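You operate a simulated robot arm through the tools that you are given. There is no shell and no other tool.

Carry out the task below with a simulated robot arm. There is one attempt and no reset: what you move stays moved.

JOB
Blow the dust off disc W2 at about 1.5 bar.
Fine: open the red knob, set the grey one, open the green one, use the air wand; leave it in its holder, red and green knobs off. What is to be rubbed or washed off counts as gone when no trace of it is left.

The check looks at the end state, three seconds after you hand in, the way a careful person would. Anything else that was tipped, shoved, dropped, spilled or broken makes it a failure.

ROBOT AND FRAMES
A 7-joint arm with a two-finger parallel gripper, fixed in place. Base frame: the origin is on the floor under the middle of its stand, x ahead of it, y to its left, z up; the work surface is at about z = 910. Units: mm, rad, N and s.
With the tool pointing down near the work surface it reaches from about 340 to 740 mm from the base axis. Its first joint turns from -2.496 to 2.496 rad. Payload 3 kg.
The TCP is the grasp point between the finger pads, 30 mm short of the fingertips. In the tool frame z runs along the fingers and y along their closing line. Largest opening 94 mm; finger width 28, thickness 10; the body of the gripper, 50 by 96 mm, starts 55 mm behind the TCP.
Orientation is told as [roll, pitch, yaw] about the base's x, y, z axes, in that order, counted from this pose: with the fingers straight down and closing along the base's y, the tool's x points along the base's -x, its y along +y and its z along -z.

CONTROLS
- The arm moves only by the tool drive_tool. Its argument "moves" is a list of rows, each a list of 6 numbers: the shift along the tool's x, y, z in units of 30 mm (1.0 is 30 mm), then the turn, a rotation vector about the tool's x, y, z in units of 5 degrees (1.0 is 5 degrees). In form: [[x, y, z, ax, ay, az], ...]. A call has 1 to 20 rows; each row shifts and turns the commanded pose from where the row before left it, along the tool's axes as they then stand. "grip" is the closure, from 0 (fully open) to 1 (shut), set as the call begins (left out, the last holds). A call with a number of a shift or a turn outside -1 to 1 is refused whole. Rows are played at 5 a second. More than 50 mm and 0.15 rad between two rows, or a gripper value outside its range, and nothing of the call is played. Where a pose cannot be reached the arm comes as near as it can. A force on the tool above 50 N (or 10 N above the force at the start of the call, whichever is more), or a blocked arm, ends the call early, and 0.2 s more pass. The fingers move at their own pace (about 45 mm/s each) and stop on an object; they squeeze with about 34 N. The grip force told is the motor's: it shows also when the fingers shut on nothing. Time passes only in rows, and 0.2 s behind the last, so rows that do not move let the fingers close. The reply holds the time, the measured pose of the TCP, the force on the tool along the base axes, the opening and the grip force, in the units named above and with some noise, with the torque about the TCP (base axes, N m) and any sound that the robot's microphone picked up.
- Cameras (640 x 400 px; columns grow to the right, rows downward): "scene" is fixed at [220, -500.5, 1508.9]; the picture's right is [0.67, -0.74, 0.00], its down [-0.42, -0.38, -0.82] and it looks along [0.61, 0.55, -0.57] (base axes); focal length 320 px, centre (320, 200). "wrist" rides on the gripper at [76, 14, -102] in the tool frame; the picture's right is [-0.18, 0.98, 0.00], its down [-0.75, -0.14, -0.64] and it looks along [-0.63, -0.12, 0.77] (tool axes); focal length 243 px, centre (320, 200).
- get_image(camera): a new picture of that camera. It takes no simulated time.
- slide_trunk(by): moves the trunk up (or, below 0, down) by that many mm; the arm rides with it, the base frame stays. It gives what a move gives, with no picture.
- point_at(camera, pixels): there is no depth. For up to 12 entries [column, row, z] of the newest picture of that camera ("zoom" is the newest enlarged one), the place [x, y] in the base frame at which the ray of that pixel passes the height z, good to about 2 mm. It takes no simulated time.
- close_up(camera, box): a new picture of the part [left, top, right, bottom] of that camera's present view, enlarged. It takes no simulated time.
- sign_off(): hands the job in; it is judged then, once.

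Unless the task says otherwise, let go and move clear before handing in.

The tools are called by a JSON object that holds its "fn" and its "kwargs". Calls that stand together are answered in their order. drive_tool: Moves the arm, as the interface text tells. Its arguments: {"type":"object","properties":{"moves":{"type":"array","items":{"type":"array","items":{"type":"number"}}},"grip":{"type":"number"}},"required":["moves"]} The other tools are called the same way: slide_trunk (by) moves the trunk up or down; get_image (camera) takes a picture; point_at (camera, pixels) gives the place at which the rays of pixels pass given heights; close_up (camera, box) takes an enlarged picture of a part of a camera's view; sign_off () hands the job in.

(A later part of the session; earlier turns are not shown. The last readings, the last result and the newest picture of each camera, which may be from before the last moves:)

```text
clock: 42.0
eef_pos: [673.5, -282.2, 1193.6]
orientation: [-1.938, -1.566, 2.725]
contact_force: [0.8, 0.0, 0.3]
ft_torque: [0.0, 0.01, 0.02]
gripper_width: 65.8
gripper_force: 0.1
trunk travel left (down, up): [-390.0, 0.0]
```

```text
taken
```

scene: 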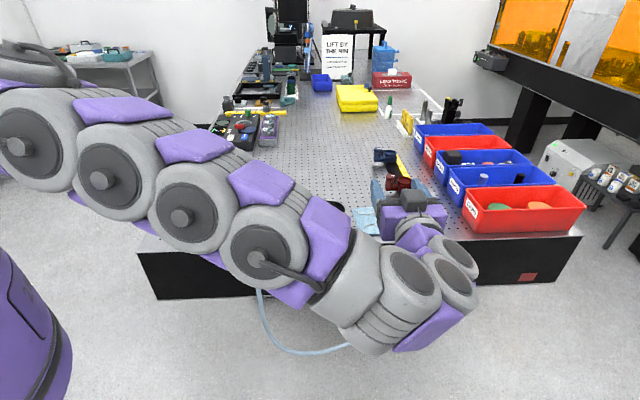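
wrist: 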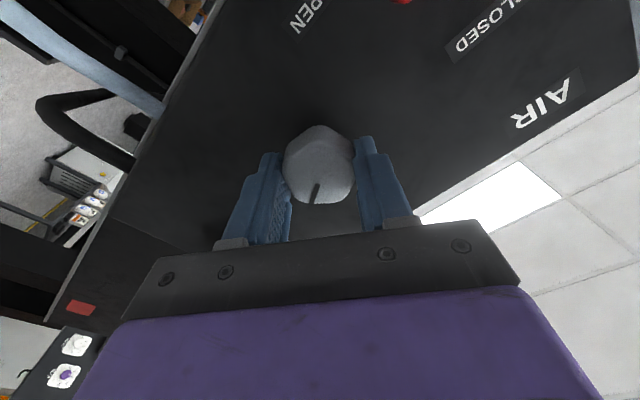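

The trunk is up and everything is clear. I'll pitch the fingers back down.

{"fn": "drive_tool", "kwargs": {"moves": [[0, 0, 0, 0, 1, 0], [0, 0, 0, 0, 1, 0], [0, 0, 0, 0, 1, 0], [0, 0, 0, 0, 1, 0], [0, 0, 0, 0, 1, 0], [0, 0, 0, 0, 1, 0], [0, 0, 0, 0, 1, 0], [0, 0, 0, 0, 1, 0], [0, 0, 0, 0, 1, 0], [0, 0, 0, 0, 1, 0], [0, 0, 0, 0, 1, 0], [0, 0, 0, 0, 1, 0], [0, 0, 0, 0, 1, 0], [0, 0, 0, 0, 1, 0], [0, 0, 0, 0, 1, 0], [0, 0, 0, 0, 1, 0], [0, 0, 0, 0, 1, 0], [0, 0, 0, 0, 1, 0]]}}

{"fn": "get_image", "kwargs": {"camera": "scene"}}

{"fn": "get_image", "kwargs": {"camera": "wrist"}}

```text
clock: 45.9
eef_pos: [673.7, -281.7, 1194.6]
orientation: [-0.002, 0.003, 0.787]
contact_force: [0.0, -0.2, 0.8]
ft_torque: [0.05, -0.03, -0.04]
gripper_width: 66.0
gripper_force: 0.0
trunk travel left (down, up): [-390.0, 0.0]
```

```text
taken
```

scene: 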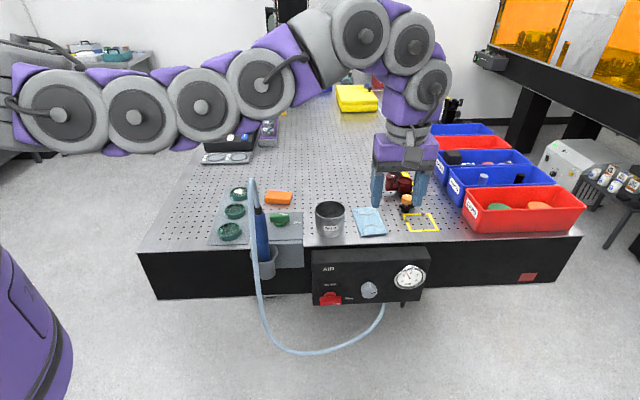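

```text
taken
```

wrist: 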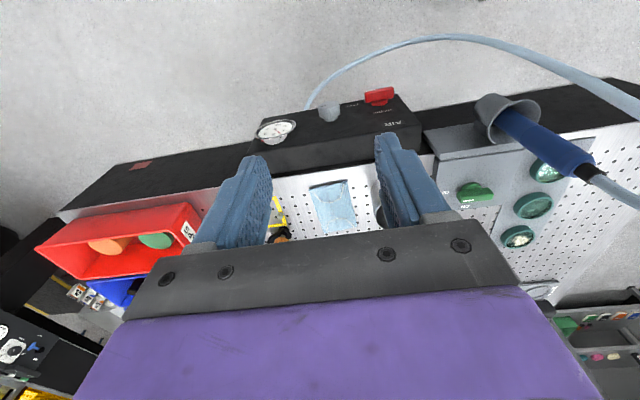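

The arm now reaches over from above, well clear of the hose. I'll move inward first, then left to be above the green knob.

{"fn": "drive_tool", "kwargs": {"moves": [[-0.92, 0, 0, 0, 0, 0], [-0.92, 0, 0, 0, 0, 0], [-0.92, 0, 0, 0, 0, 0], [-0.92, 0, 0, 0, 0, 0], [-0.92, 0, 0, 0, 0, 0], [-0.92, 0, 0, 0, 0, 0], [-0.92, 0, 0, 0, 0, 0], [-0.92, 0, 0, 0, 0, 0], [-0.92, 0, 0, 0, 0, 0], [0, 0.9, 0, 0, 0, 0], [0, 0.9, 0, 0, 0, 0], [0, 0.9, 0, 0, 0, 0], [0, 0.9, 0, 0, 0, 0], [0, 0.9, 0, 0, 0, 0], [0, 0.9, 0, 0, 0, 0], [0, 0.9, 0, 0, 0, 0], [0, 0.9, 0, 0, 0, 0], [0, 0.9, 0, 0, 0, 0]]}}

{"fn": "drive_tool", "kwargs": {"moves": [[0, 0, 0, 0, 0, 1], [0, 0, 0, 0, 0, 1], [0, 0, 0, 0, 0, 1], [0, 0, 0, 0, 0, 1], [0, 0, 0, 0, 0, 1], [0, 0, 0, 0, 0, 1], [0, 0, 0, 0, 0, 1], [0, 0, 0, 0, 0, 1], [0, 0, 0, 0, 0, 1], [0, 0, 0, 0, 0, 1], [0, 0, 0, 0, 0, 1], [0, 0, 0, 0, 0, 1], [0, 0, 0, 0, 0, 1], [0, 0, 0, 0, 0, 1], [0, 0, 0, 0, 0, 1], [0, 0, 0, 0, 0, 1], [0, 0, 0, 0, 0, 1], [0, 0, 0, 0, 0, 1]]}}

{"fn": "get_image", "kwargs": {"camera": "wrist"}}

{"fn": "get_image", "kwargs": {"camera": "scene"}}

```text
clock: 49.6
eef_pos: [579.5, 38.6, 1193.3]
orientation: [-0.007, -0.002, 0.784]
contact_force: [1.0, -0.5, 0.7]
ft_torque: [-0.01, 0.0, 0.0]
gripper_width: 65.9
gripper_force: 0.0
out of reach, approached as far as the arm can: row 4, 5, 6, 7, 8, 9
trunk travel left (down, up): [-390.0, 0.0]
```

```text
clock: 53.5
eef_pos: [581.8, 35.7, 1193.9]
orientation: [0.0, -0.005, -0.789]
contact_force: [-1.0, -0.3, -0.3]
ft_torque: [0.03, -0.05, 0.01]
gripper_width: 65.5
gripper_force: 0.1
trunk travel left (down, up): [-390.0, 0.0]
```

```text
taken
```

wrist: 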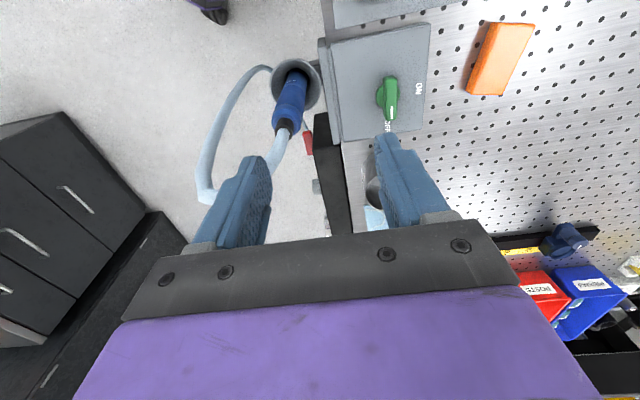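

```text
taken
```

scene: 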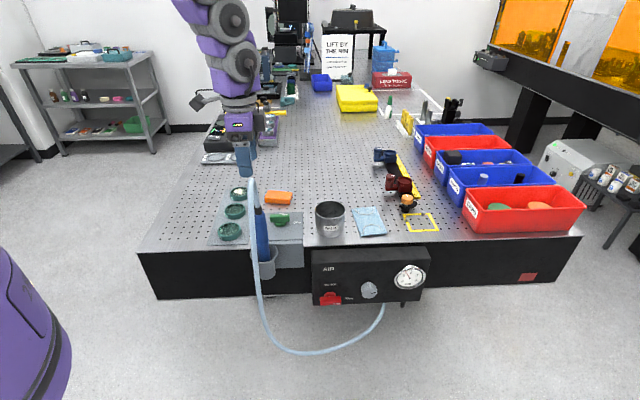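

The inward move was cut short by reach, so the tool is at u≈386, v≈437, a little close to the hose top but with no contact. I'll move inward and right, away from the hose, to get over the green knob at wrist (388,100).

{"fn": "drive_tool", "kwargs": {"moves": [[0, 0.9, 0, 0, 0, 0], [0, 0.9, 0, 0, 0, 0], [-0.5, 0.9, 0, 0, 0, 0], [-0.6, 0.2, 0, 0, 0, 0], [-0.5, 0, 0, 0, 0, 0]]}}

{"fn": "get_image", "kwargs": {"camera": "wrist"}}

{"fn": "get_image", "kwargs": {"camera": "scene"}}

```text
clock: 54.6
eef_pos: [677.5, 60.8, 1196.0]
orientation: [0.0, -0.005, -0.785]
contact_force: [0.5, 0.3, -0.9]
ft_torque: [0.0, 0.0, 0.0]
gripper_width: 65.8
gripper_force: 0.1
trunk travel left (down, up): [-390.0, 0.0]
```

```text
taken
```

wrist: 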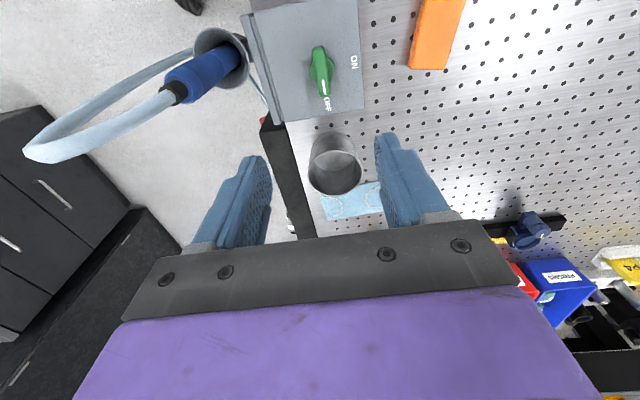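

```text
taken
```

scene: 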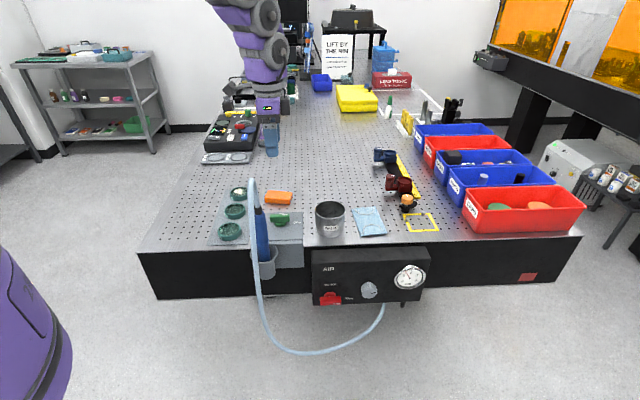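

The green bar at wrist (318,48)–(325,97) triangulates to about u=433.5, v=522.5, with its middle near z≈947. I'll centre over it and come down to z≈1050 for another look.

{"fn": "drive_tool", "kwargs": {"moves": [[0.08, 0, 0.97, 0, 0, 0], [0, 0, 0.97, 0, 0, 0], [0, 0, 0.97, 0, 0, 0], [0, 0, 0.97, 0, 0, 0], [0, 0, 0.97, 0, 0, 0]]}}

{"fn": "get_image", "kwargs": {"camera": "wrist"}}

{"fn": "close_up", "kwargs": {"camera": "scene", "box": [230, 140, 350, 240]}}

```text
clock: 55.9
eef_pos: [675.7, 64.8, 1045.7]
orientation: [0.0, -0.006, -0.786]
contact_force: [0.1, 0.2, -0.7]
ft_torque: [-0.02, 0.02, 0.0]
gripper_width: 65.6
gripper_force: 0.0
trunk travel left (down, up): [-390.0, 0.0]
```

```text
taken
```

wrist: 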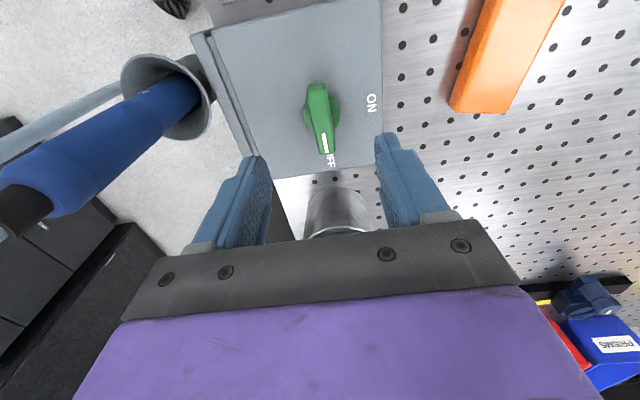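

```text
4.00 times, centred on (290, 190) of scene
```

zoom: 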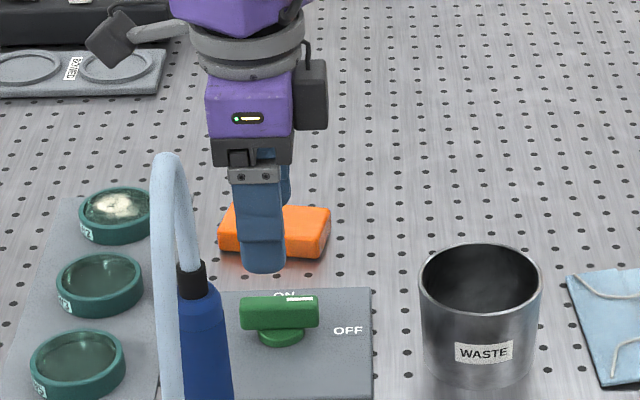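

The bar's top is at z≈960 and its underside near 941, centred at u≈433, v≈524. I'll lower to TCP z≈975 so the tips straddle the bar above its base, and check.

{"fn": "drive_tool", "kwargs": {"moves": [[-0.03, 0.01, 0.8, 0, 0, 0], [0, 0, 0.8, 0, 0, 0], [0, 0, 0.75, 0, 0, 0]]}}

{"fn": "get_image", "kwargs": {"camera": "wrist"}}

{"fn": "close_up", "kwargs": {"camera": "scene", "box": [230, 140, 350, 240]}}

```text
clock: 56.6
eef_pos: [677.6, 65.1, 976.6]
orientation: [0.0, -0.005, -0.786]
contact_force: [-0.1, -0.1, -0.4]
ft_torque: [-0.01, 0.0, -0.01]
gripper_width: 65.9
gripper_force: 0.0
trunk travel left (down, up): [-390.0, 0.0]
```

```text
taken
```

wrist: 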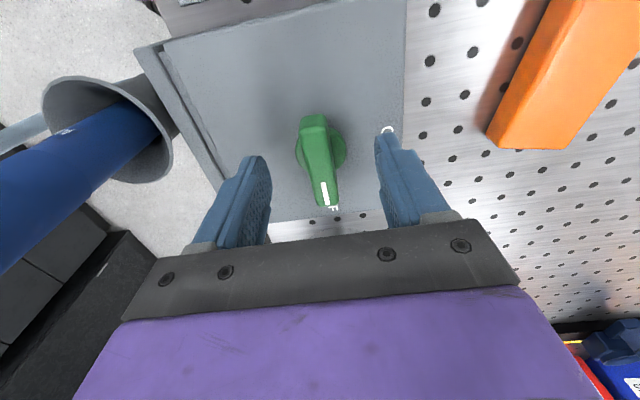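

```text
4.00 times, centred on (290, 190) of scene
```

zoom: 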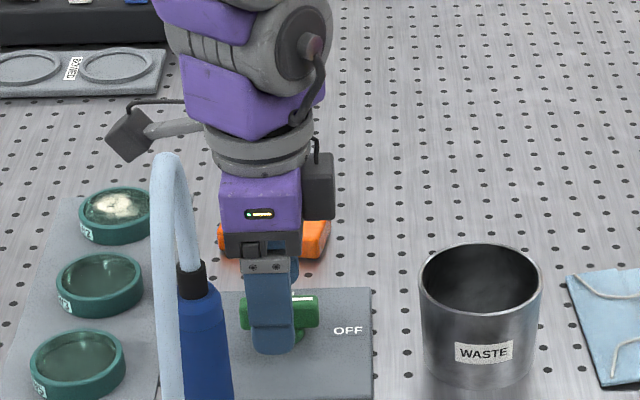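

The view matches the earlier successful grasp on the red bar. I'll close.

{"fn": "drive_tool", "kwargs": {"moves": [[0, 0, 0, 0, 0, 0], [0, 0, 0, 0, 0, 0], [0, 0, 0, 0, 0, 0], [0, 0, 0, 0, 0, 0], [0, 0, 0, 0, 0, 0]], "grip": 1}}

{"fn": "get_image", "kwargs": {"camera": "wrist"}}

```text
clock: 57.9
eef_pos: [676.7, 65.0, 977.6]
orientation: [0.0, -0.005, -0.785]
contact_force: [1.7, 1.6, 0.9]
ft_torque: [0.0, -0.18, 0.04]
gripper_width: 15.9
gripper_force: 45.2
trunk travel left (down, up): [-390.0, 0.0]
```

```text
taken
```

wrist: 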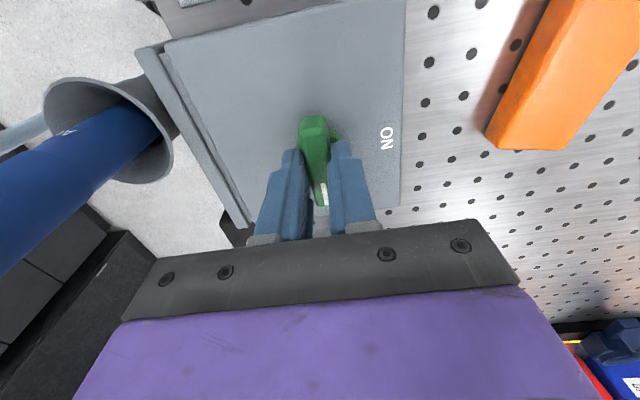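

The green bar is gripped at 15.9 mm. I'll turn it counter-clockwise (toward ON) 45° first, checking the wrist camera's clearance to the wand.

{"fn": "drive_tool", "kwargs": {"moves": [[0, 0, 0, 0, 0, -1], [0, 0, 0, 0, 0, -1], [0, 0, 0, 0, 0, -1], [0, 0, 0, 0, 0, -1], [0, 0, 0, 0, 0, -1], [0, 0, 0, 0, 0, -1], [0, 0, 0, 0, 0, -1], [0, 0, 0, 0, 0, -1], [0, 0, 0, 0, 0, -1]]}}

{"fn": "get_image", "kwargs": {"camera": "wrist"}}

{"fn": "close_up", "kwargs": {"camera": "scene", "box": [230, 140, 350, 240]}}

```text
clock: 59.9
eef_pos: [677.2, 63.7, 977.6]
orientation: [-0.004, -0.005, 0.0]
contact_force: [4.0, 5.2, 11.6]
ft_torque: [0.44, -0.85, 0.03]
gripper_width: 15.6
gripper_force: 45.4
trunk travel left (down, up): [-390.0, 0.0]
```

```text
taken
```

wrist: 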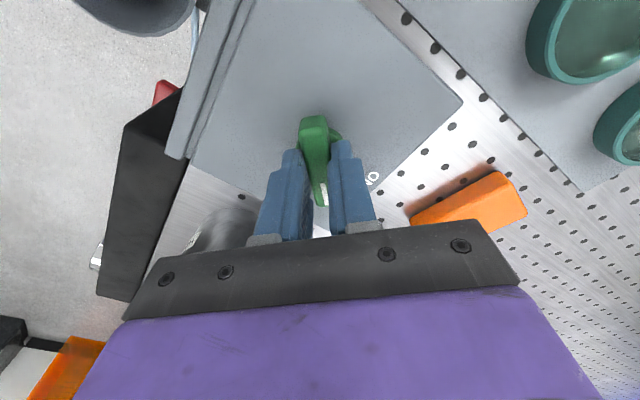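

```text
4.00 times, centred on (290, 190) of scene
```

zoom: 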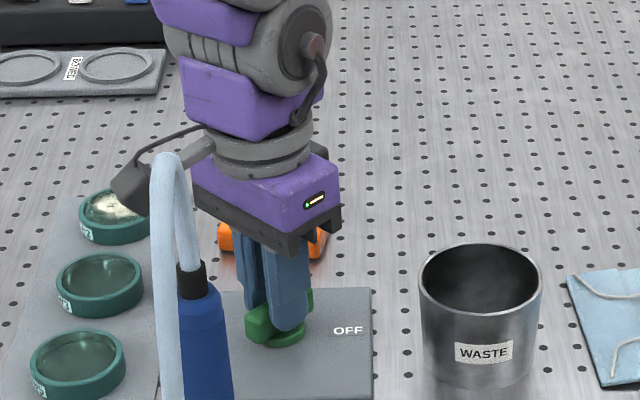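

The knob is at 45° and the camera body passes near the wand but should keep over 10 mm clearance. I'll continue in smaller steps.

{"fn": "drive_tool", "kwargs": {"moves": [[0, 0, 0, 0, 0, -1], [0, 0, 0, 0, 0, -1], [0, 0, 0, 0, 0, -1], [0, 0, 0, 0, 0, -1], [0, 0, 0, 0, 0, -1]]}}

{"fn": "close_up", "kwargs": {"camera": "scene", "box": [210, 140, 330, 240]}}

{"fn": "get_image", "kwargs": {"camera": "wrist"}}

```text
clock: 61.0
eef_pos: [676.7, 62.8, 976.7]
orientation: [-0.004, -0.003, 0.438]
contact_force: [5.1, -0.4, 15.9]
ft_torque: [0.37, -0.34, -0.04]
gripper_width: 15.6
gripper_force: 44.9
trunk travel left (down, up): [-390.0, 0.0]
```

```text
4.00 times, centred on (270, 190) of scene
```

zoom: 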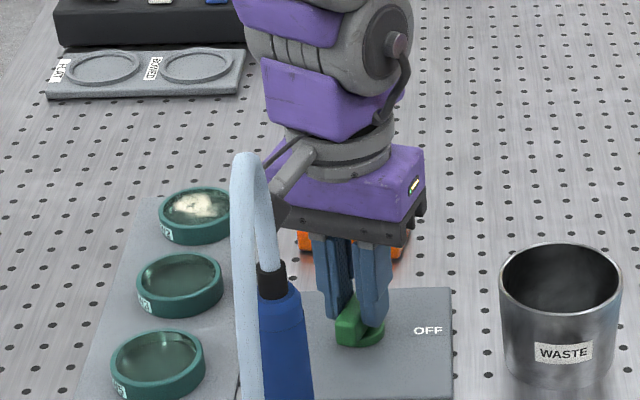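

```text
taken
```

wrist: 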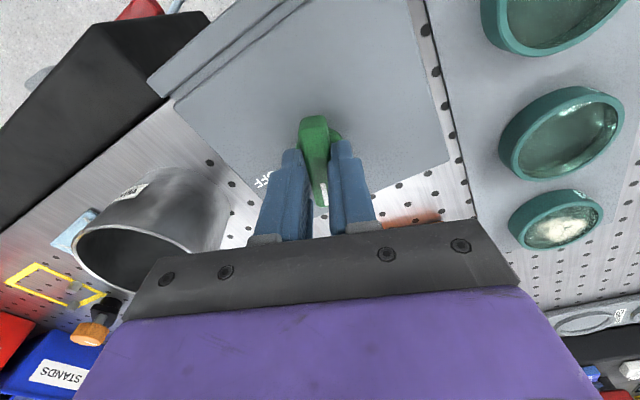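

At 70° of turn there is no sign of contact with the wand or hose. I'll finish the last 20°.

{"fn": "drive_tool", "kwargs": {"moves": [[0, 0, 0, 0, 0, -1], [0, 0, 0, 0, 0, -1], [0, 0, 0, 0, 0, -1], [0, 0, 0, 0, 0, -1]]}}

{"fn": "close_up", "kwargs": {"camera": "scene", "box": [210, 140, 330, 240]}}

{"fn": "get_image", "kwargs": {"camera": "wrist"}}

{"fn": "close_up", "kwargs": {"camera": "scene", "box": [390, 258, 430, 298]}}

```text
clock: 62.0
eef_pos: [676.8, 62.1, 977.8]
orientation: [-0.004, -0.002, 0.788]
contact_force: [8.3, -3.2, 14.7]
ft_torque: [1.04, -0.91, -0.04]
gripper_width: 15.8
gripper_force: 45.0
trunk travel left (down, up): [-390.0, 0.0]
```

```text
4.00 times, centred on (270, 190) of scene
```

zoom: 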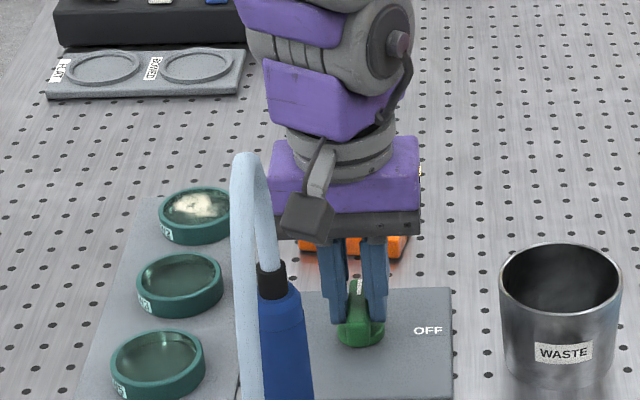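

```text
taken
```

wrist: 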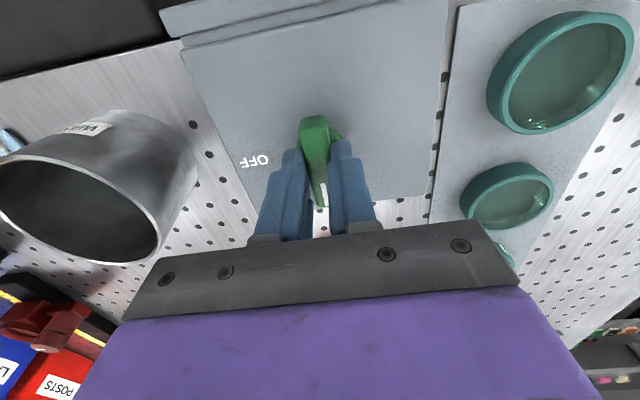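

```text
10.00 times, centred on (410, 278) of scene
```

zoom: 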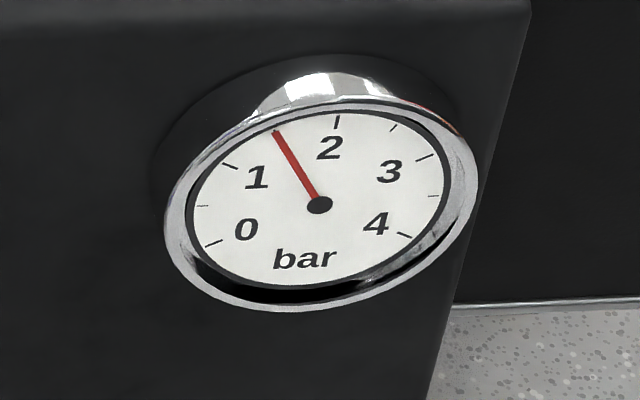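

The green mark now points to ON (label OFF is off to the side), and the gauge still shows 1.5 bar. I'll open the fingers, lift straight up, and turn the tool away from the hose.

{"fn": "drive_tool", "kwargs": {"moves": [[0, 0, 0, 0, 0, 0], [0, 0, 0, 0, 0, 0], [0, 0, 0, 0, 0, 0], [0, 0, -1, 0, 0, 0], [0, 0, -1, 0, 0, 0], [0, 0, -1, 0, 0, 0], [0, 0, -1, 0, 0, 0], [0, 0, -1, 0, 0, 0], [0, 0, -1, 0, 0, 0], [0, 0, -0.5, 0, 0, 0]], "grip": 0.3}}

{"fn": "drive_tool", "kwargs": {"moves": [[0, 0, 0, 0, 0, 1], [0, 0, 0, 0, 0, 1], [0, 0, 0, 0, 0, 1], [0, 0, 0, 0, 0, 1], [0, 0, 0, 0, 0, 1], [0, 0, 0, 0, 0, 1], [0, 0, 0, 0, 0, 1], [0, 0, 0, 0, 0, 1], [0, 0, 0, 0, 0, 1], [0, 0, 0, 0, 0, 1], [0, 0, 0, 0, 0, 1], [0, 0, 0, 0, 0, 1], [0, 0, 0, 0, 0, 1], [0, 0, 0, 0, 0, 0.5]]}}

{"fn": "get_image", "kwargs": {"camera": "scene"}}

{"fn": "close_up", "kwargs": {"camera": "scene", "box": [200, 170, 320, 245]}}

```text
clock: 64.2
eef_pos: [675.1, 65.6, 1174.2]
orientation: [-0.006, 0.0, 0.785]
contact_force: [0.1, -0.4, 0.3]
ft_torque: [-0.03, -0.01, -0.04]
gripper_width: 66.0
gripper_force: 0.0
trunk travel left (down, up): [-390.0, 0.0]
```

```text
clock: 67.2
eef_pos: [675.4, 65.0, 1172.1]
orientation: [-0.002, -0.004, -0.396]
contact_force: [0.4, 0.1, 0.3]
ft_torque: [0.01, -0.01, -0.04]
gripper_width: 65.8
gripper_force: 0.1
trunk travel left (down, up): [-390.0, 0.0]
```

```text
taken
```

scene: 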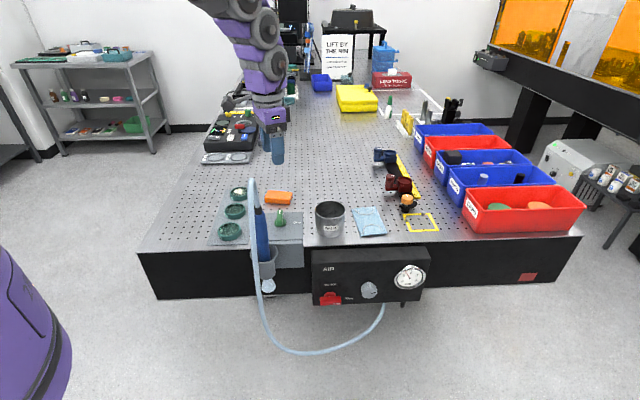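

```text
5.33 times, centred on (260, 208) of scene
```

zoom: 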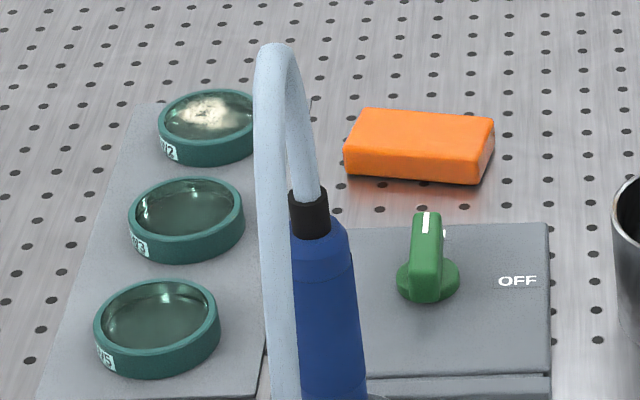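

The green bar points to ON, and there is a new light spot below the cup at scene (268,286), probably the air jet. I'll enlarge it.

{"fn": "close_up", "kwargs": {"camera": "scene", "box": [235, 235, 315, 300]}}

{"fn": "get_image", "kwargs": {"camera": "wrist"}}

{"fn": "close_up", "kwargs": {"camera": "scene", "box": [390, 258, 430, 298]}}

```text
6.15 times, centred on (275, 268) of scene
```

zoom: 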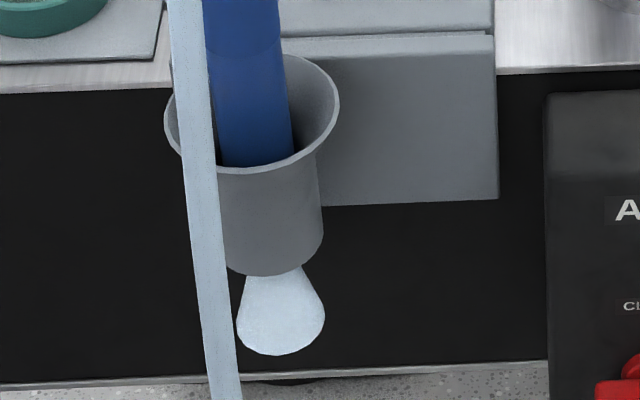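

```text
taken
```

wrist: 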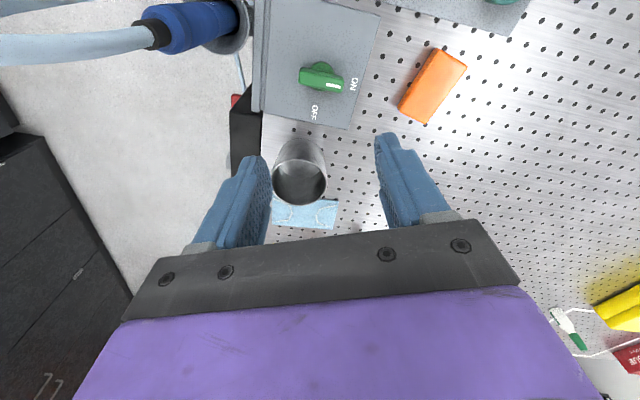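

```text
10.00 times, centred on (410, 278) of scene
```

zoom: 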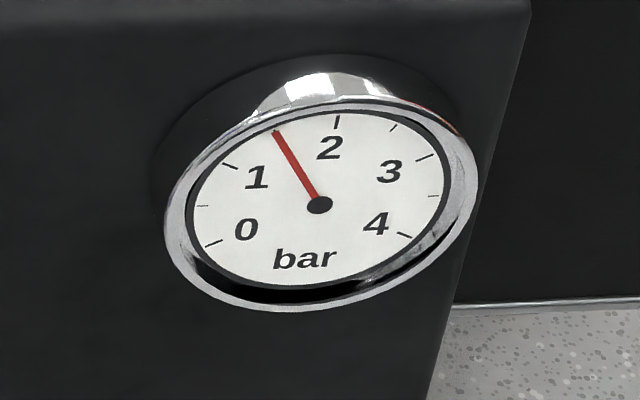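

A visible air cone leaves the open bottom of the holder, so air flows while the wand is holstered; the gauge still shows 1.5 bar. I'll move over to the left side of the wand, above the disc tray, and tilt the tool 45° there.

{"fn": "drive_tool", "kwargs": {"moves": [[0.986, 0.087, 0, 0, 0, 0], [0.986, 0.087, 0, 0, 0, 0], [0.986, 0.087, 0, 0, 0, 0], [0.986, 0.087, 0, 0, 0, 0], [0.986, 0.087, 0, 0, 0, 0], [0, 0, 0, 0, -1, 0], [0, 0, 0, 0, -1, 0], [0, 0, 0, 0, -1, 0], [0, 0, 0, 0, -1, 0], [0, 0, 0, 0, -1, 0], [0, 0, 0, 0, -1, 0], [0, 0, 0, 0, -1, 0], [0, 0, 0, 0, -1, 0], [0, 0, 0, 0, -1, 0]]}}

{"fn": "get_image", "kwargs": {"camera": "wrist"}}

{"fn": "get_image", "kwargs": {"camera": "scene"}}

```text
clock: 70.2
eef_pos: [544.0, 135.2, 1171.1]
orientation: [-0.003, -0.79, -0.389]
contact_force: [-0.4, 0.2, -0.3]
ft_torque: [-0.03, -0.05, 0.06]
gripper_width: 66.0
gripper_force: 0.0
trunk travel left (down, up): [-390.0, 0.0]
```

```text
taken
```

wrist: 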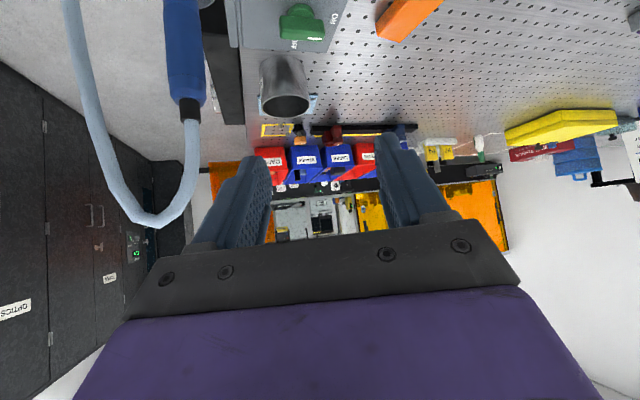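

```text
taken
```

scene: 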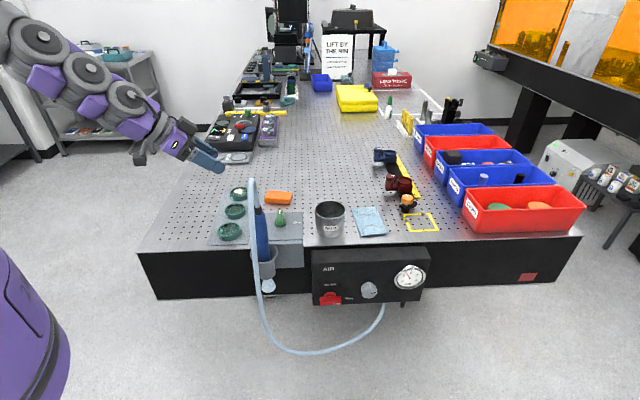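

The collar in this wrist view at (190,108) back-projects to (564.5, 2, 1071), matching the earlier fix, so the wand is vertical there. I'll move sideways to line up behind it, then lower with the trunk.

{"fn": "drive_tool", "kwargs": {"moves": [[0.18, -0.965, -0.18, 0, 0, 0], [0.18, -0.965, -0.18, 0, 0, 0], [0.18, -0.965, -0.18, 0, 0, 0], [0.18, -0.965, -0.18, 0, 0, 0]]}}

{"fn": "get_image", "kwargs": {"camera": "wrist"}}

{"fn": "get_image", "kwargs": {"camera": "scene"}}

```text
clock: 71.2
eef_pos: [489.4, 62.6, 1174.2]
orientation: [-0.003, -0.79, -0.39]
contact_force: [-0.5, 0.3, -0.5]
ft_torque: [-0.01, -0.01, 0.02]
gripper_width: 65.8
gripper_force: 0.1
out of reach, approached as far as the arm can: row 4
trunk travel left (down, up): [-390.0, 0.0]
```

```text
taken
```

wrist: 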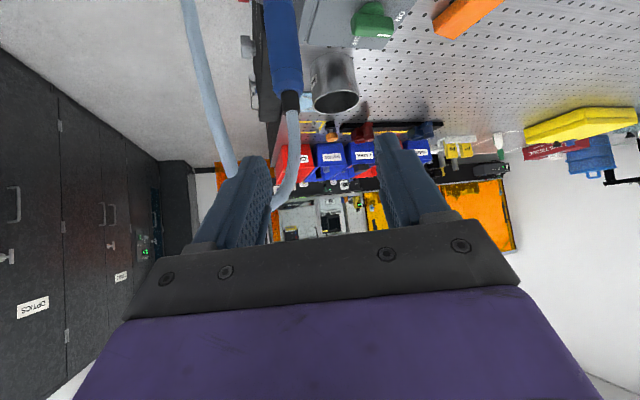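

```text
taken
```

scene: 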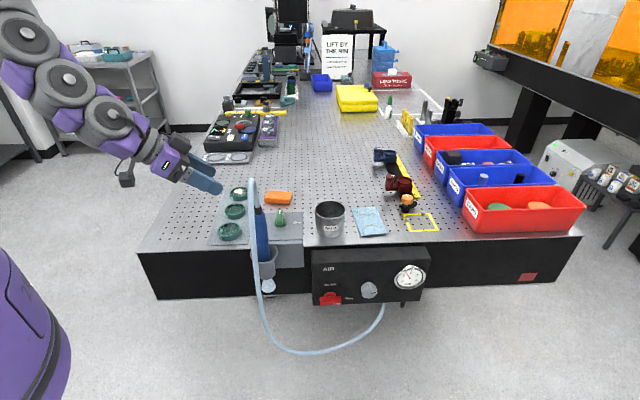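

The last row was limited by being close to the base; the tool is about 93 mm behind the wand and 28 mm to its left. I'll lower with the trunk to grasp height.

{"fn": "slide_trunk", "kwargs": {"by": -168}}

{"fn": "get_image", "kwargs": {"camera": "wrist"}}

{"fn": "get_image", "kwargs": {"camera": "scene"}}

```text
clock: 73.2
eef_pos: [489.1, 61.2, 1005.7]
orientation: [-0.002, -0.79, -0.39]
contact_force: [-0.7, -0.5, -0.5]
ft_torque: [0.02, -0.04, 0.0]
gripper_width: 65.7
gripper_force: 0.1
trunk travel left (down, up): [-222.0, 168.0]
```

```text
taken
```

wrist: 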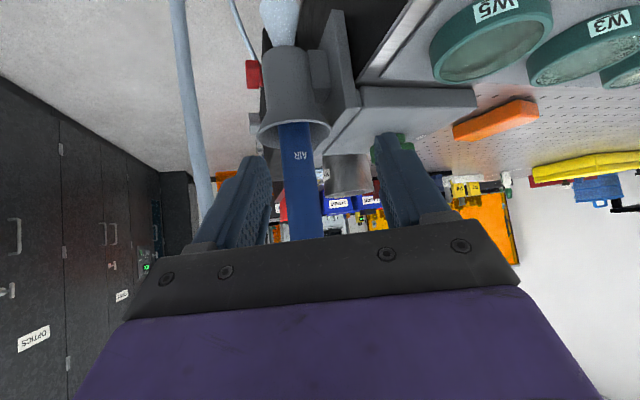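

```text
taken
```

scene: 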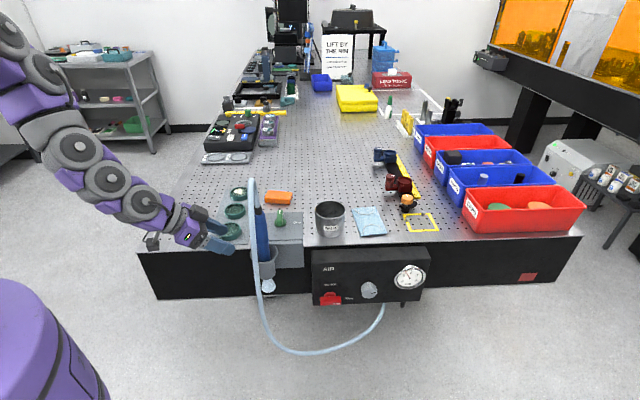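

The wand (AIR label at wrist (300,155)) is about 27 mm to the tool's right-hand side (image left) and 93 mm ahead. I'll shift sideways and forward part-way.

{"fn": "drive_tool", "kwargs": {"moves": [[-0.3, -0.45, 0.3, 0, 0, 0], [-0.3, -0.45, 0.3, 0, 0, 0]]}}

{"fn": "get_image", "kwargs": {"camera": "wrist"}}

```text
clock: 73.8
eef_pos: [502.9, 22.7, 1005.6]
orientation: [0.0, -0.789, -0.394]
contact_force: [0.4, -0.5, -0.5]
ft_torque: [-0.02, 0.0, 0.01]
gripper_width: 66.0
gripper_force: 0.1
trunk travel left (down, up): [-222.0, 168.0]
```

```text
taken
```

wrist: 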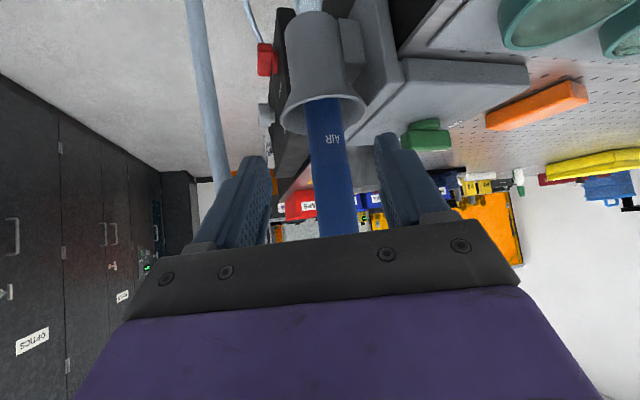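

The wand is now 65 mm ahead and about 3.5 mm off-centre. I'll correct and advance until it sits between the pads.

{"fn": "drive_tool", "kwargs": {"moves": [[-0.51, 0.06, 0.51, 0, 0, 0], [-0.51, 0.06, 0.51, 0, 0, 0], [-0.51, 0, 0.51, 0, 0, 0]]}}

{"fn": "get_image", "kwargs": {"camera": "wrist"}}

{"fn": "close_up", "kwargs": {"camera": "scene", "box": [190, 160, 330, 300]}}

```text
clock: 74.5
eef_pos: [564.0, 2.4, 1003.2]
orientation: [-0.002, -0.789, -0.389]
contact_force: [0.3, -0.3, -0.4]
ft_torque: [-0.01, 0.0, -0.01]
gripper_width: 66.0
gripper_force: 0.0
trunk travel left (down, up): [-222.0, 168.0]
```

```text
taken
```

wrist: 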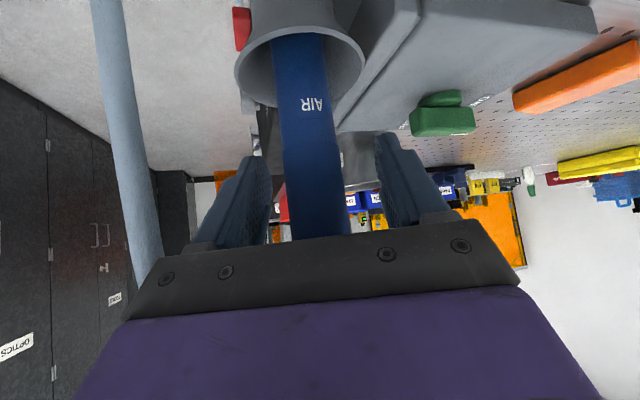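

```text
2.86 times, centred on (260, 230) of scene
```

zoom: 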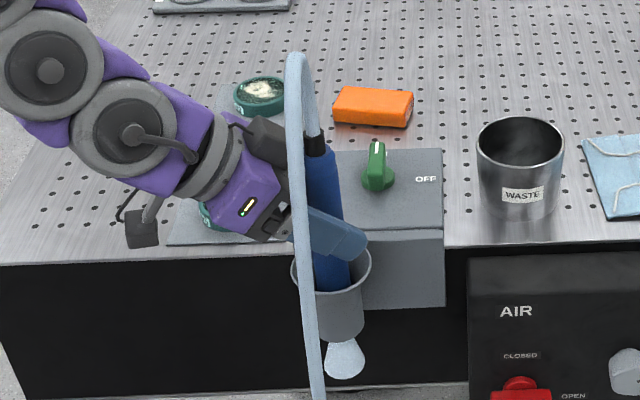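

The fingers straddle the wand, with the hose clear outside them. I'll close.

{"fn": "drive_tool", "kwargs": {"moves": [[0, 0, 0, 0, 0, 0], [0, 0, 0, 0, 0, 0], [0, 0, 0, 0, 0, 0], [0, 0, 0, 0, 0, 0], [0, 0, 0, 0, 0, 0]], "grip": 1}}

{"fn": "get_image", "kwargs": {"camera": "wrist"}}

```text
clock: 75.8
eef_pos: [563.9, 5.7, 1002.7]
orientation: [-0.004, -0.79, -0.389]
contact_force: [0.3, -1.0, -0.1]
ft_torque: [0.02, -0.02, -0.03]
gripper_width: 33.4
gripper_force: 34.0
trunk travel left (down, up): [-222.0, 168.0]
```

```text
taken
```

wrist: 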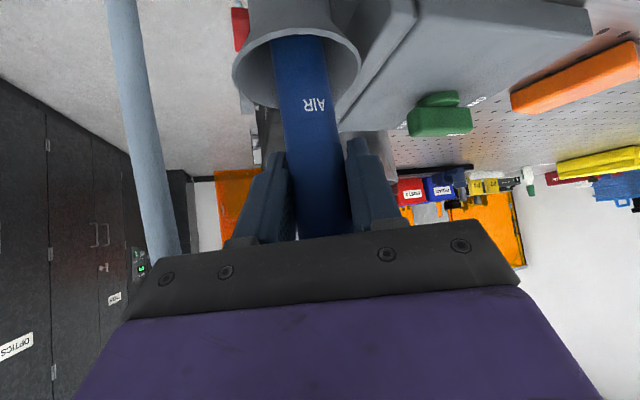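

The wand is held (33.4 mm, 34 N). I'll lift it straight up out of the holder with the trunk.

{"fn": "slide_trunk", "kwargs": {"by": 60}}

{"fn": "get_image", "kwargs": {"camera": "scene"}}

```text
clock: 76.8
eef_pos: [563.9, 4.7, 1063.9]
orientation: [-0.002, -0.789, -0.388]
contact_force: [-1.2, 0.9, -1.0]
ft_torque: [0.02, 0.01, 0.01]
gripper_width: 33.3
gripper_force: 34.0
trunk travel left (down, up): [-282.0, 108.0]
```

```text
taken
```

scene: 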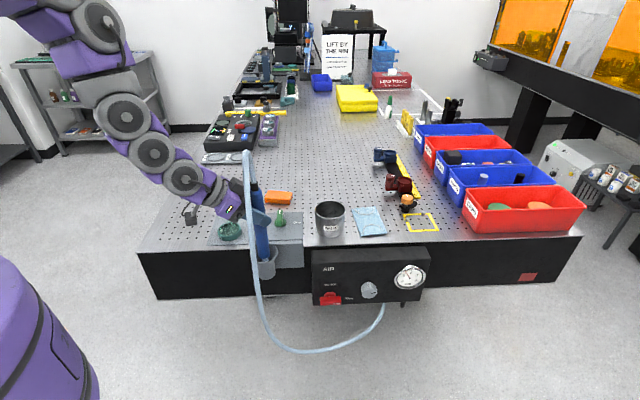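

The wand is rising with the gripper and side forces are near zero. I'll lift the remaining 108 mm.

{"fn": "slide_trunk", "kwargs": {"by": 108}}

{"fn": "get_image", "kwargs": {"camera": "scene"}}

{"fn": "close_up", "kwargs": {"camera": "scene", "box": [190, 120, 330, 300]}}

{"fn": "get_image", "kwargs": {"camera": "wrist"}}

```text
clock: 78.2
eef_pos: [563.6, 5.3, 1171.4]
orientation: [-0.003, -0.788, -0.388]
contact_force: [-0.3, 0.2, -1.2]
ft_torque: [0.0, -0.05, 0.0]
gripper_width: 33.1
gripper_force: 33.7
trunk travel left (down, up): [-390.0, 0.0]
```

```text
taken
```

scene: 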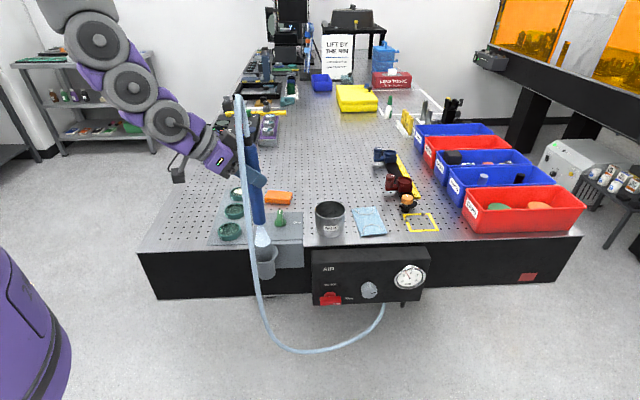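

```text
2.22 times, centred on (260, 210) of scene
```

zoom: 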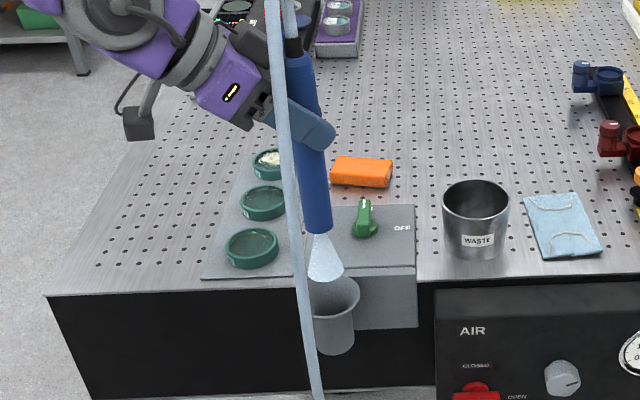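

```text
taken
```

wrist: 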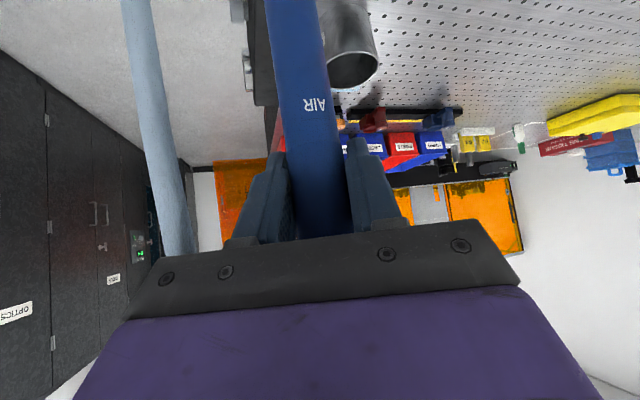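

The nozzle tip is at scene (259,225), about 146 mm below the TCP, with a ~70 mm air cone. I'll rise 60 mm so the jet stays clear of the other discs, then travel across to above W2.

{"fn": "drive_tool", "kwargs": {"moves": [[-0.7, 0, -0.7, 0, 0, 0], [-0.7, 0, -0.7, 0, 0, 0], [-0.03, 0.945, 0.03, 0, 0, 0], [-0.03, 0.945, 0.03, 0, 0, 0], [-0.03, 0.945, 0.03, 0, 0, 0], [-0.03, 0.945, 0.03, 0, 0, 0], [-0.03, 0.945, 0.03, 0, 0, 0], [-0.03, 0.945, 0.03, 0, 0, 0], [-0.03, 0.945, 0.03, 0, 0, 0], [-0.03, 0.945, 0.03, 0, 0, 0], [-0.03, 0.945, 0.03, 0, 0, 0], [-0.03, 0.945, 0.03, 0, 0, 0], [-0.03, 0.945, 0.03, 0, 0, 0]]}}

{"fn": "get_image", "kwargs": {"camera": "scene"}}

{"fn": "get_image", "kwargs": {"camera": "wrist"}}

```text
clock: 81.0
eef_pos: [686.8, 277.4, 1226.9]
orientation: [-0.004, -0.789, -0.39]
contact_force: [-0.5, -0.7, -1.2]
ft_torque: [0.01, 0.0, 0.0]
gripper_width: 33.3
gripper_force: 34.1
out of reach, approached as far as the arm can: row 6, 7
trunk travel left (down, up): [-390.0, 0.0]
```

```text
taken
```

scene: 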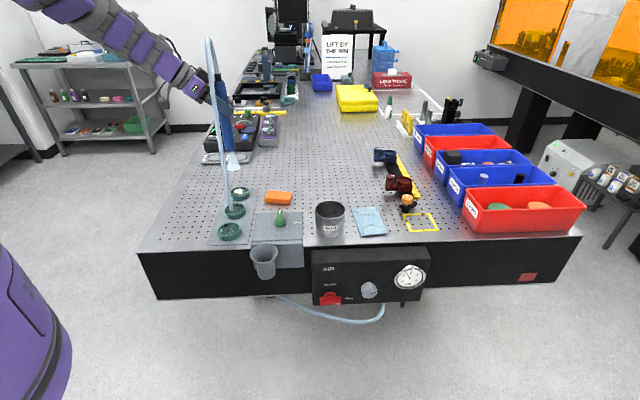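

```text
taken
```

wrist: 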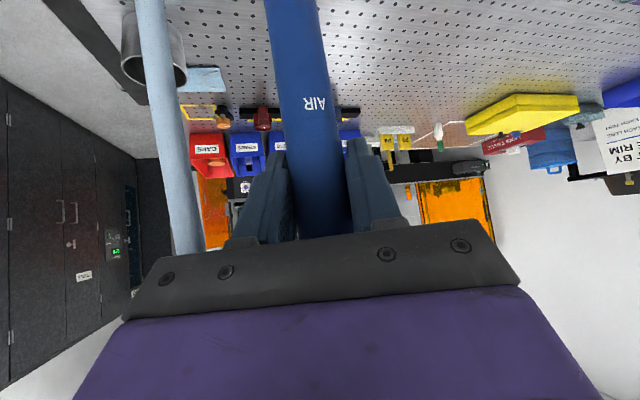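

The wand tip is close to W2's position; the hose hangs down near the discs around scene (228,185)–(240,235). I'll enlarge to see how it lies.

{"fn": "close_up", "kwargs": {"camera": "scene", "box": [180, 130, 320, 300]}}

{"fn": "close_up", "kwargs": {"camera": "scene", "box": [195, 140, 275, 190]}}

{"fn": "close_up", "kwargs": {"camera": "scene", "box": [205, 180, 285, 245]}}

```text
2.35 times, centred on (250, 215) of scene
```

zoom: 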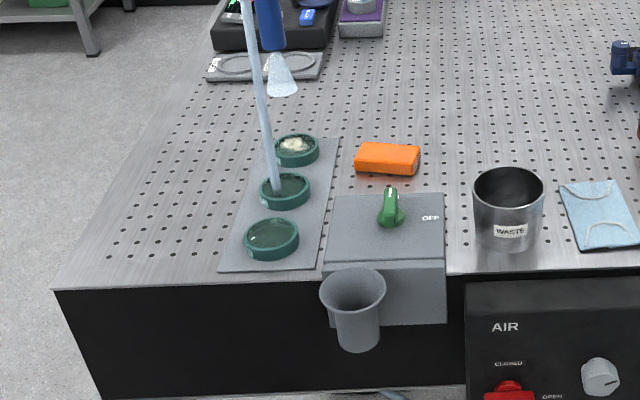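

```text
8.00 times, centred on (235, 165) of scene
```

zoom: 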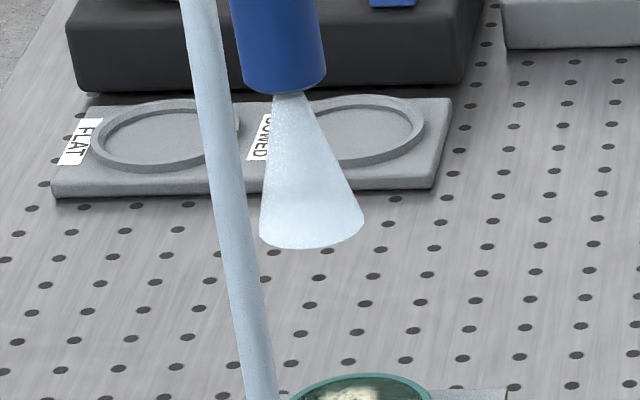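

```text
6.15 times, centred on (245, 212) of scene
```

zoom: 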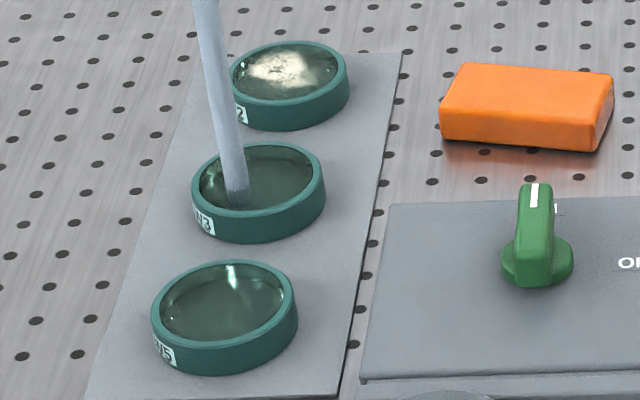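

The hose is drawn straight through disc W3 and the table without moving them, so it has no physical effect. I'll get W2's exact centre from this enlarged picture.

{"fn": "point_at", "kwargs": {"camera": "zoom", "pixels": [[289, 72, 935], [289, 72, 930], [289, 105, 915], [285, 72, 928], [255, 60, 928], [330, 75, 928], [290, 95, 928], [258, 180, 935], [224, 302, 935]]}}

```text
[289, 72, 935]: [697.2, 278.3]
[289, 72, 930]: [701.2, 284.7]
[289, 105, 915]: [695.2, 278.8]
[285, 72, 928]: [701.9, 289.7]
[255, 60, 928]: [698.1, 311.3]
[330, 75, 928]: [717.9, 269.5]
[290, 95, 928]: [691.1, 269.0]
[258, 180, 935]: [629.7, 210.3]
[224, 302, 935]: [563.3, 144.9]
```

W2's centre is about (696, 287). I'll lower so that the nozzle is around 70 mm above it and check the alignment.

{"fn": "drive_tool", "kwargs": {"moves": [[0.6, 0.14, 0.68, 0, 0, 0], [0.6, 0.14, 0.68, 0, 0, 0], [0.6, 0.14, 0.68, 0, 0, 0]]}}

{"fn": "close_up", "kwargs": {"camera": "scene", "box": [195, 140, 285, 215]}}

{"fn": "get_image", "kwargs": {"camera": "wrist"}}

```text
clock: 81.8
eef_pos: [694.2, 284.2, 1145.6]
orientation: [-0.002, -0.79, -0.387]
contact_force: [-0.4, 0.1, -1.4]
ft_torque: [0.0, 0.0, -0.01]
gripper_width: 33.1
gripper_force: 33.9
trunk travel left (down, up): [-390.0, 0.0]
```

```text
5.33 times, centred on (240, 178) of scene
```

zoom: 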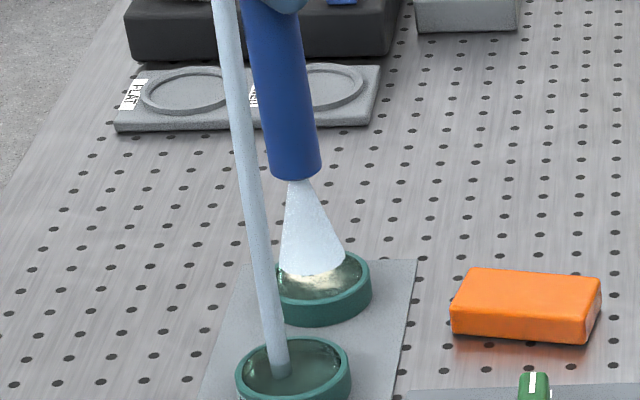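

```text
taken
```

wrist: 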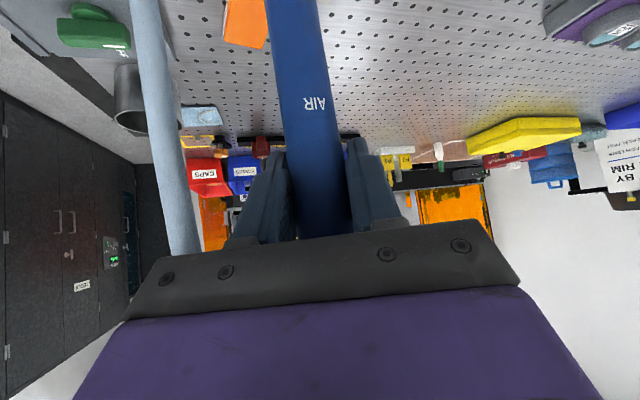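

The jet cone ends just above W2's dusty surface and is centred on it. I'll go down 27 mm more and hold for a second.

{"fn": "drive_tool", "kwargs": {"moves": [[0.32, 0.04, 0.32, 0, 0, 0], [0.32, 0.04, 0.32, 0, 0, 0], [0, 0, 0, 0, 0, 0], [0, 0, 0, 0, 0, 0], [0, 0, 0, 0, 0, 0], [0, 0, 0, 0, 0, 0], [0, 0, 0, 0, 0, 0]]}}

{"fn": "close_up", "kwargs": {"camera": "scene", "box": [210, 160, 270, 210]}}

{"fn": "close_up", "kwargs": {"camera": "scene", "box": [390, 258, 430, 298]}}

```text
clock: 83.3
eef_pos: [695.9, 285.6, 1119.2]
orientation: [-0.004, -0.791, -0.389]
contact_force: [-0.1, -0.4, -1.5]
ft_torque: [0.0, 0.04, 0.02]
gripper_width: 33.5
gripper_force: 34.1
trunk travel left (down, up): [-390.0, 0.0]
```

```text
8.00 times, centred on (240, 185) of scene
```

zoom: 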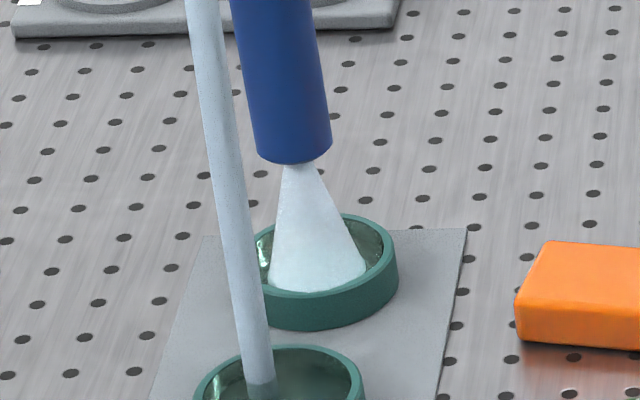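

```text
10.00 times, centred on (410, 278) of scene
```

zoom: 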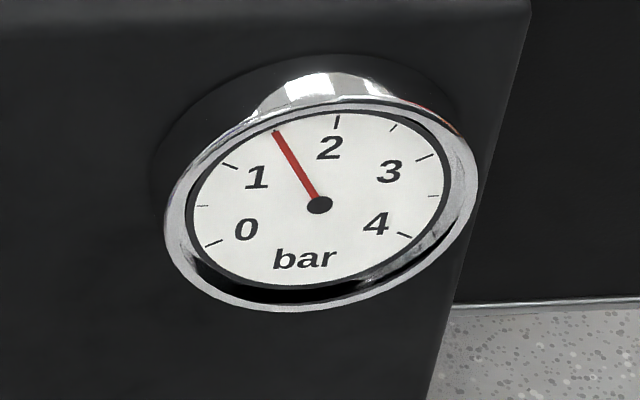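

Most of the dust already looks gone with the gauge steady at 1.5 bar. I'll sweep the jet over the whole disc, then back to centre.

{"fn": "drive_tool", "kwargs": {"moves": [[0, 0.4, 0, 0, 0, 0], [0, 0, 0, 0, 0, 0], [-0.28, 0, 0.28, 0, 0, 0], [0, 0, 0, 0, 0, 0], [0, -0.4, 0, 0, 0, 0], [0, -0.4, 0, 0, 0, 0], [0, 0, 0, 0, 0, 0], [0.28, 0, -0.28, 0, 0, 0], [0, 0, 0, 0, 0, 0], [0.28, 0, -0.28, 0, 0, 0], [0, 0, 0, 0, 0, 0], [0, 0.4, 0, 0, 0, 0], [0, 0.4, 0, 0, 0, 0], [0, 0, 0, 0, 0, 0], [-0.28, -0.2, 0.28, 0, 0, 0], [0, -0.2, 0, 0, 0, 0], [0, 0, 0, 0, 0, 0]]}}

{"fn": "close_up", "kwargs": {"camera": "scene", "box": [210, 160, 270, 210]}}

```text
clock: 87.0
eef_pos: [695.1, 287.1, 1116.8]
orientation: [-0.003, -0.791, -0.39]
contact_force: [0.7, -0.3, -1.5]
ft_torque: [-0.03, 0.0, -0.02]
gripper_width: 33.2
gripper_force: 33.8
trunk travel left (down, up): [-390.0, 0.0]
```

```text
8.00 times, centred on (240, 185) of scene
```

zoom: 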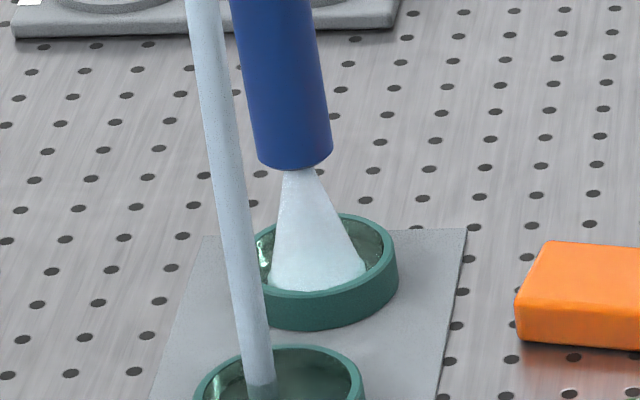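

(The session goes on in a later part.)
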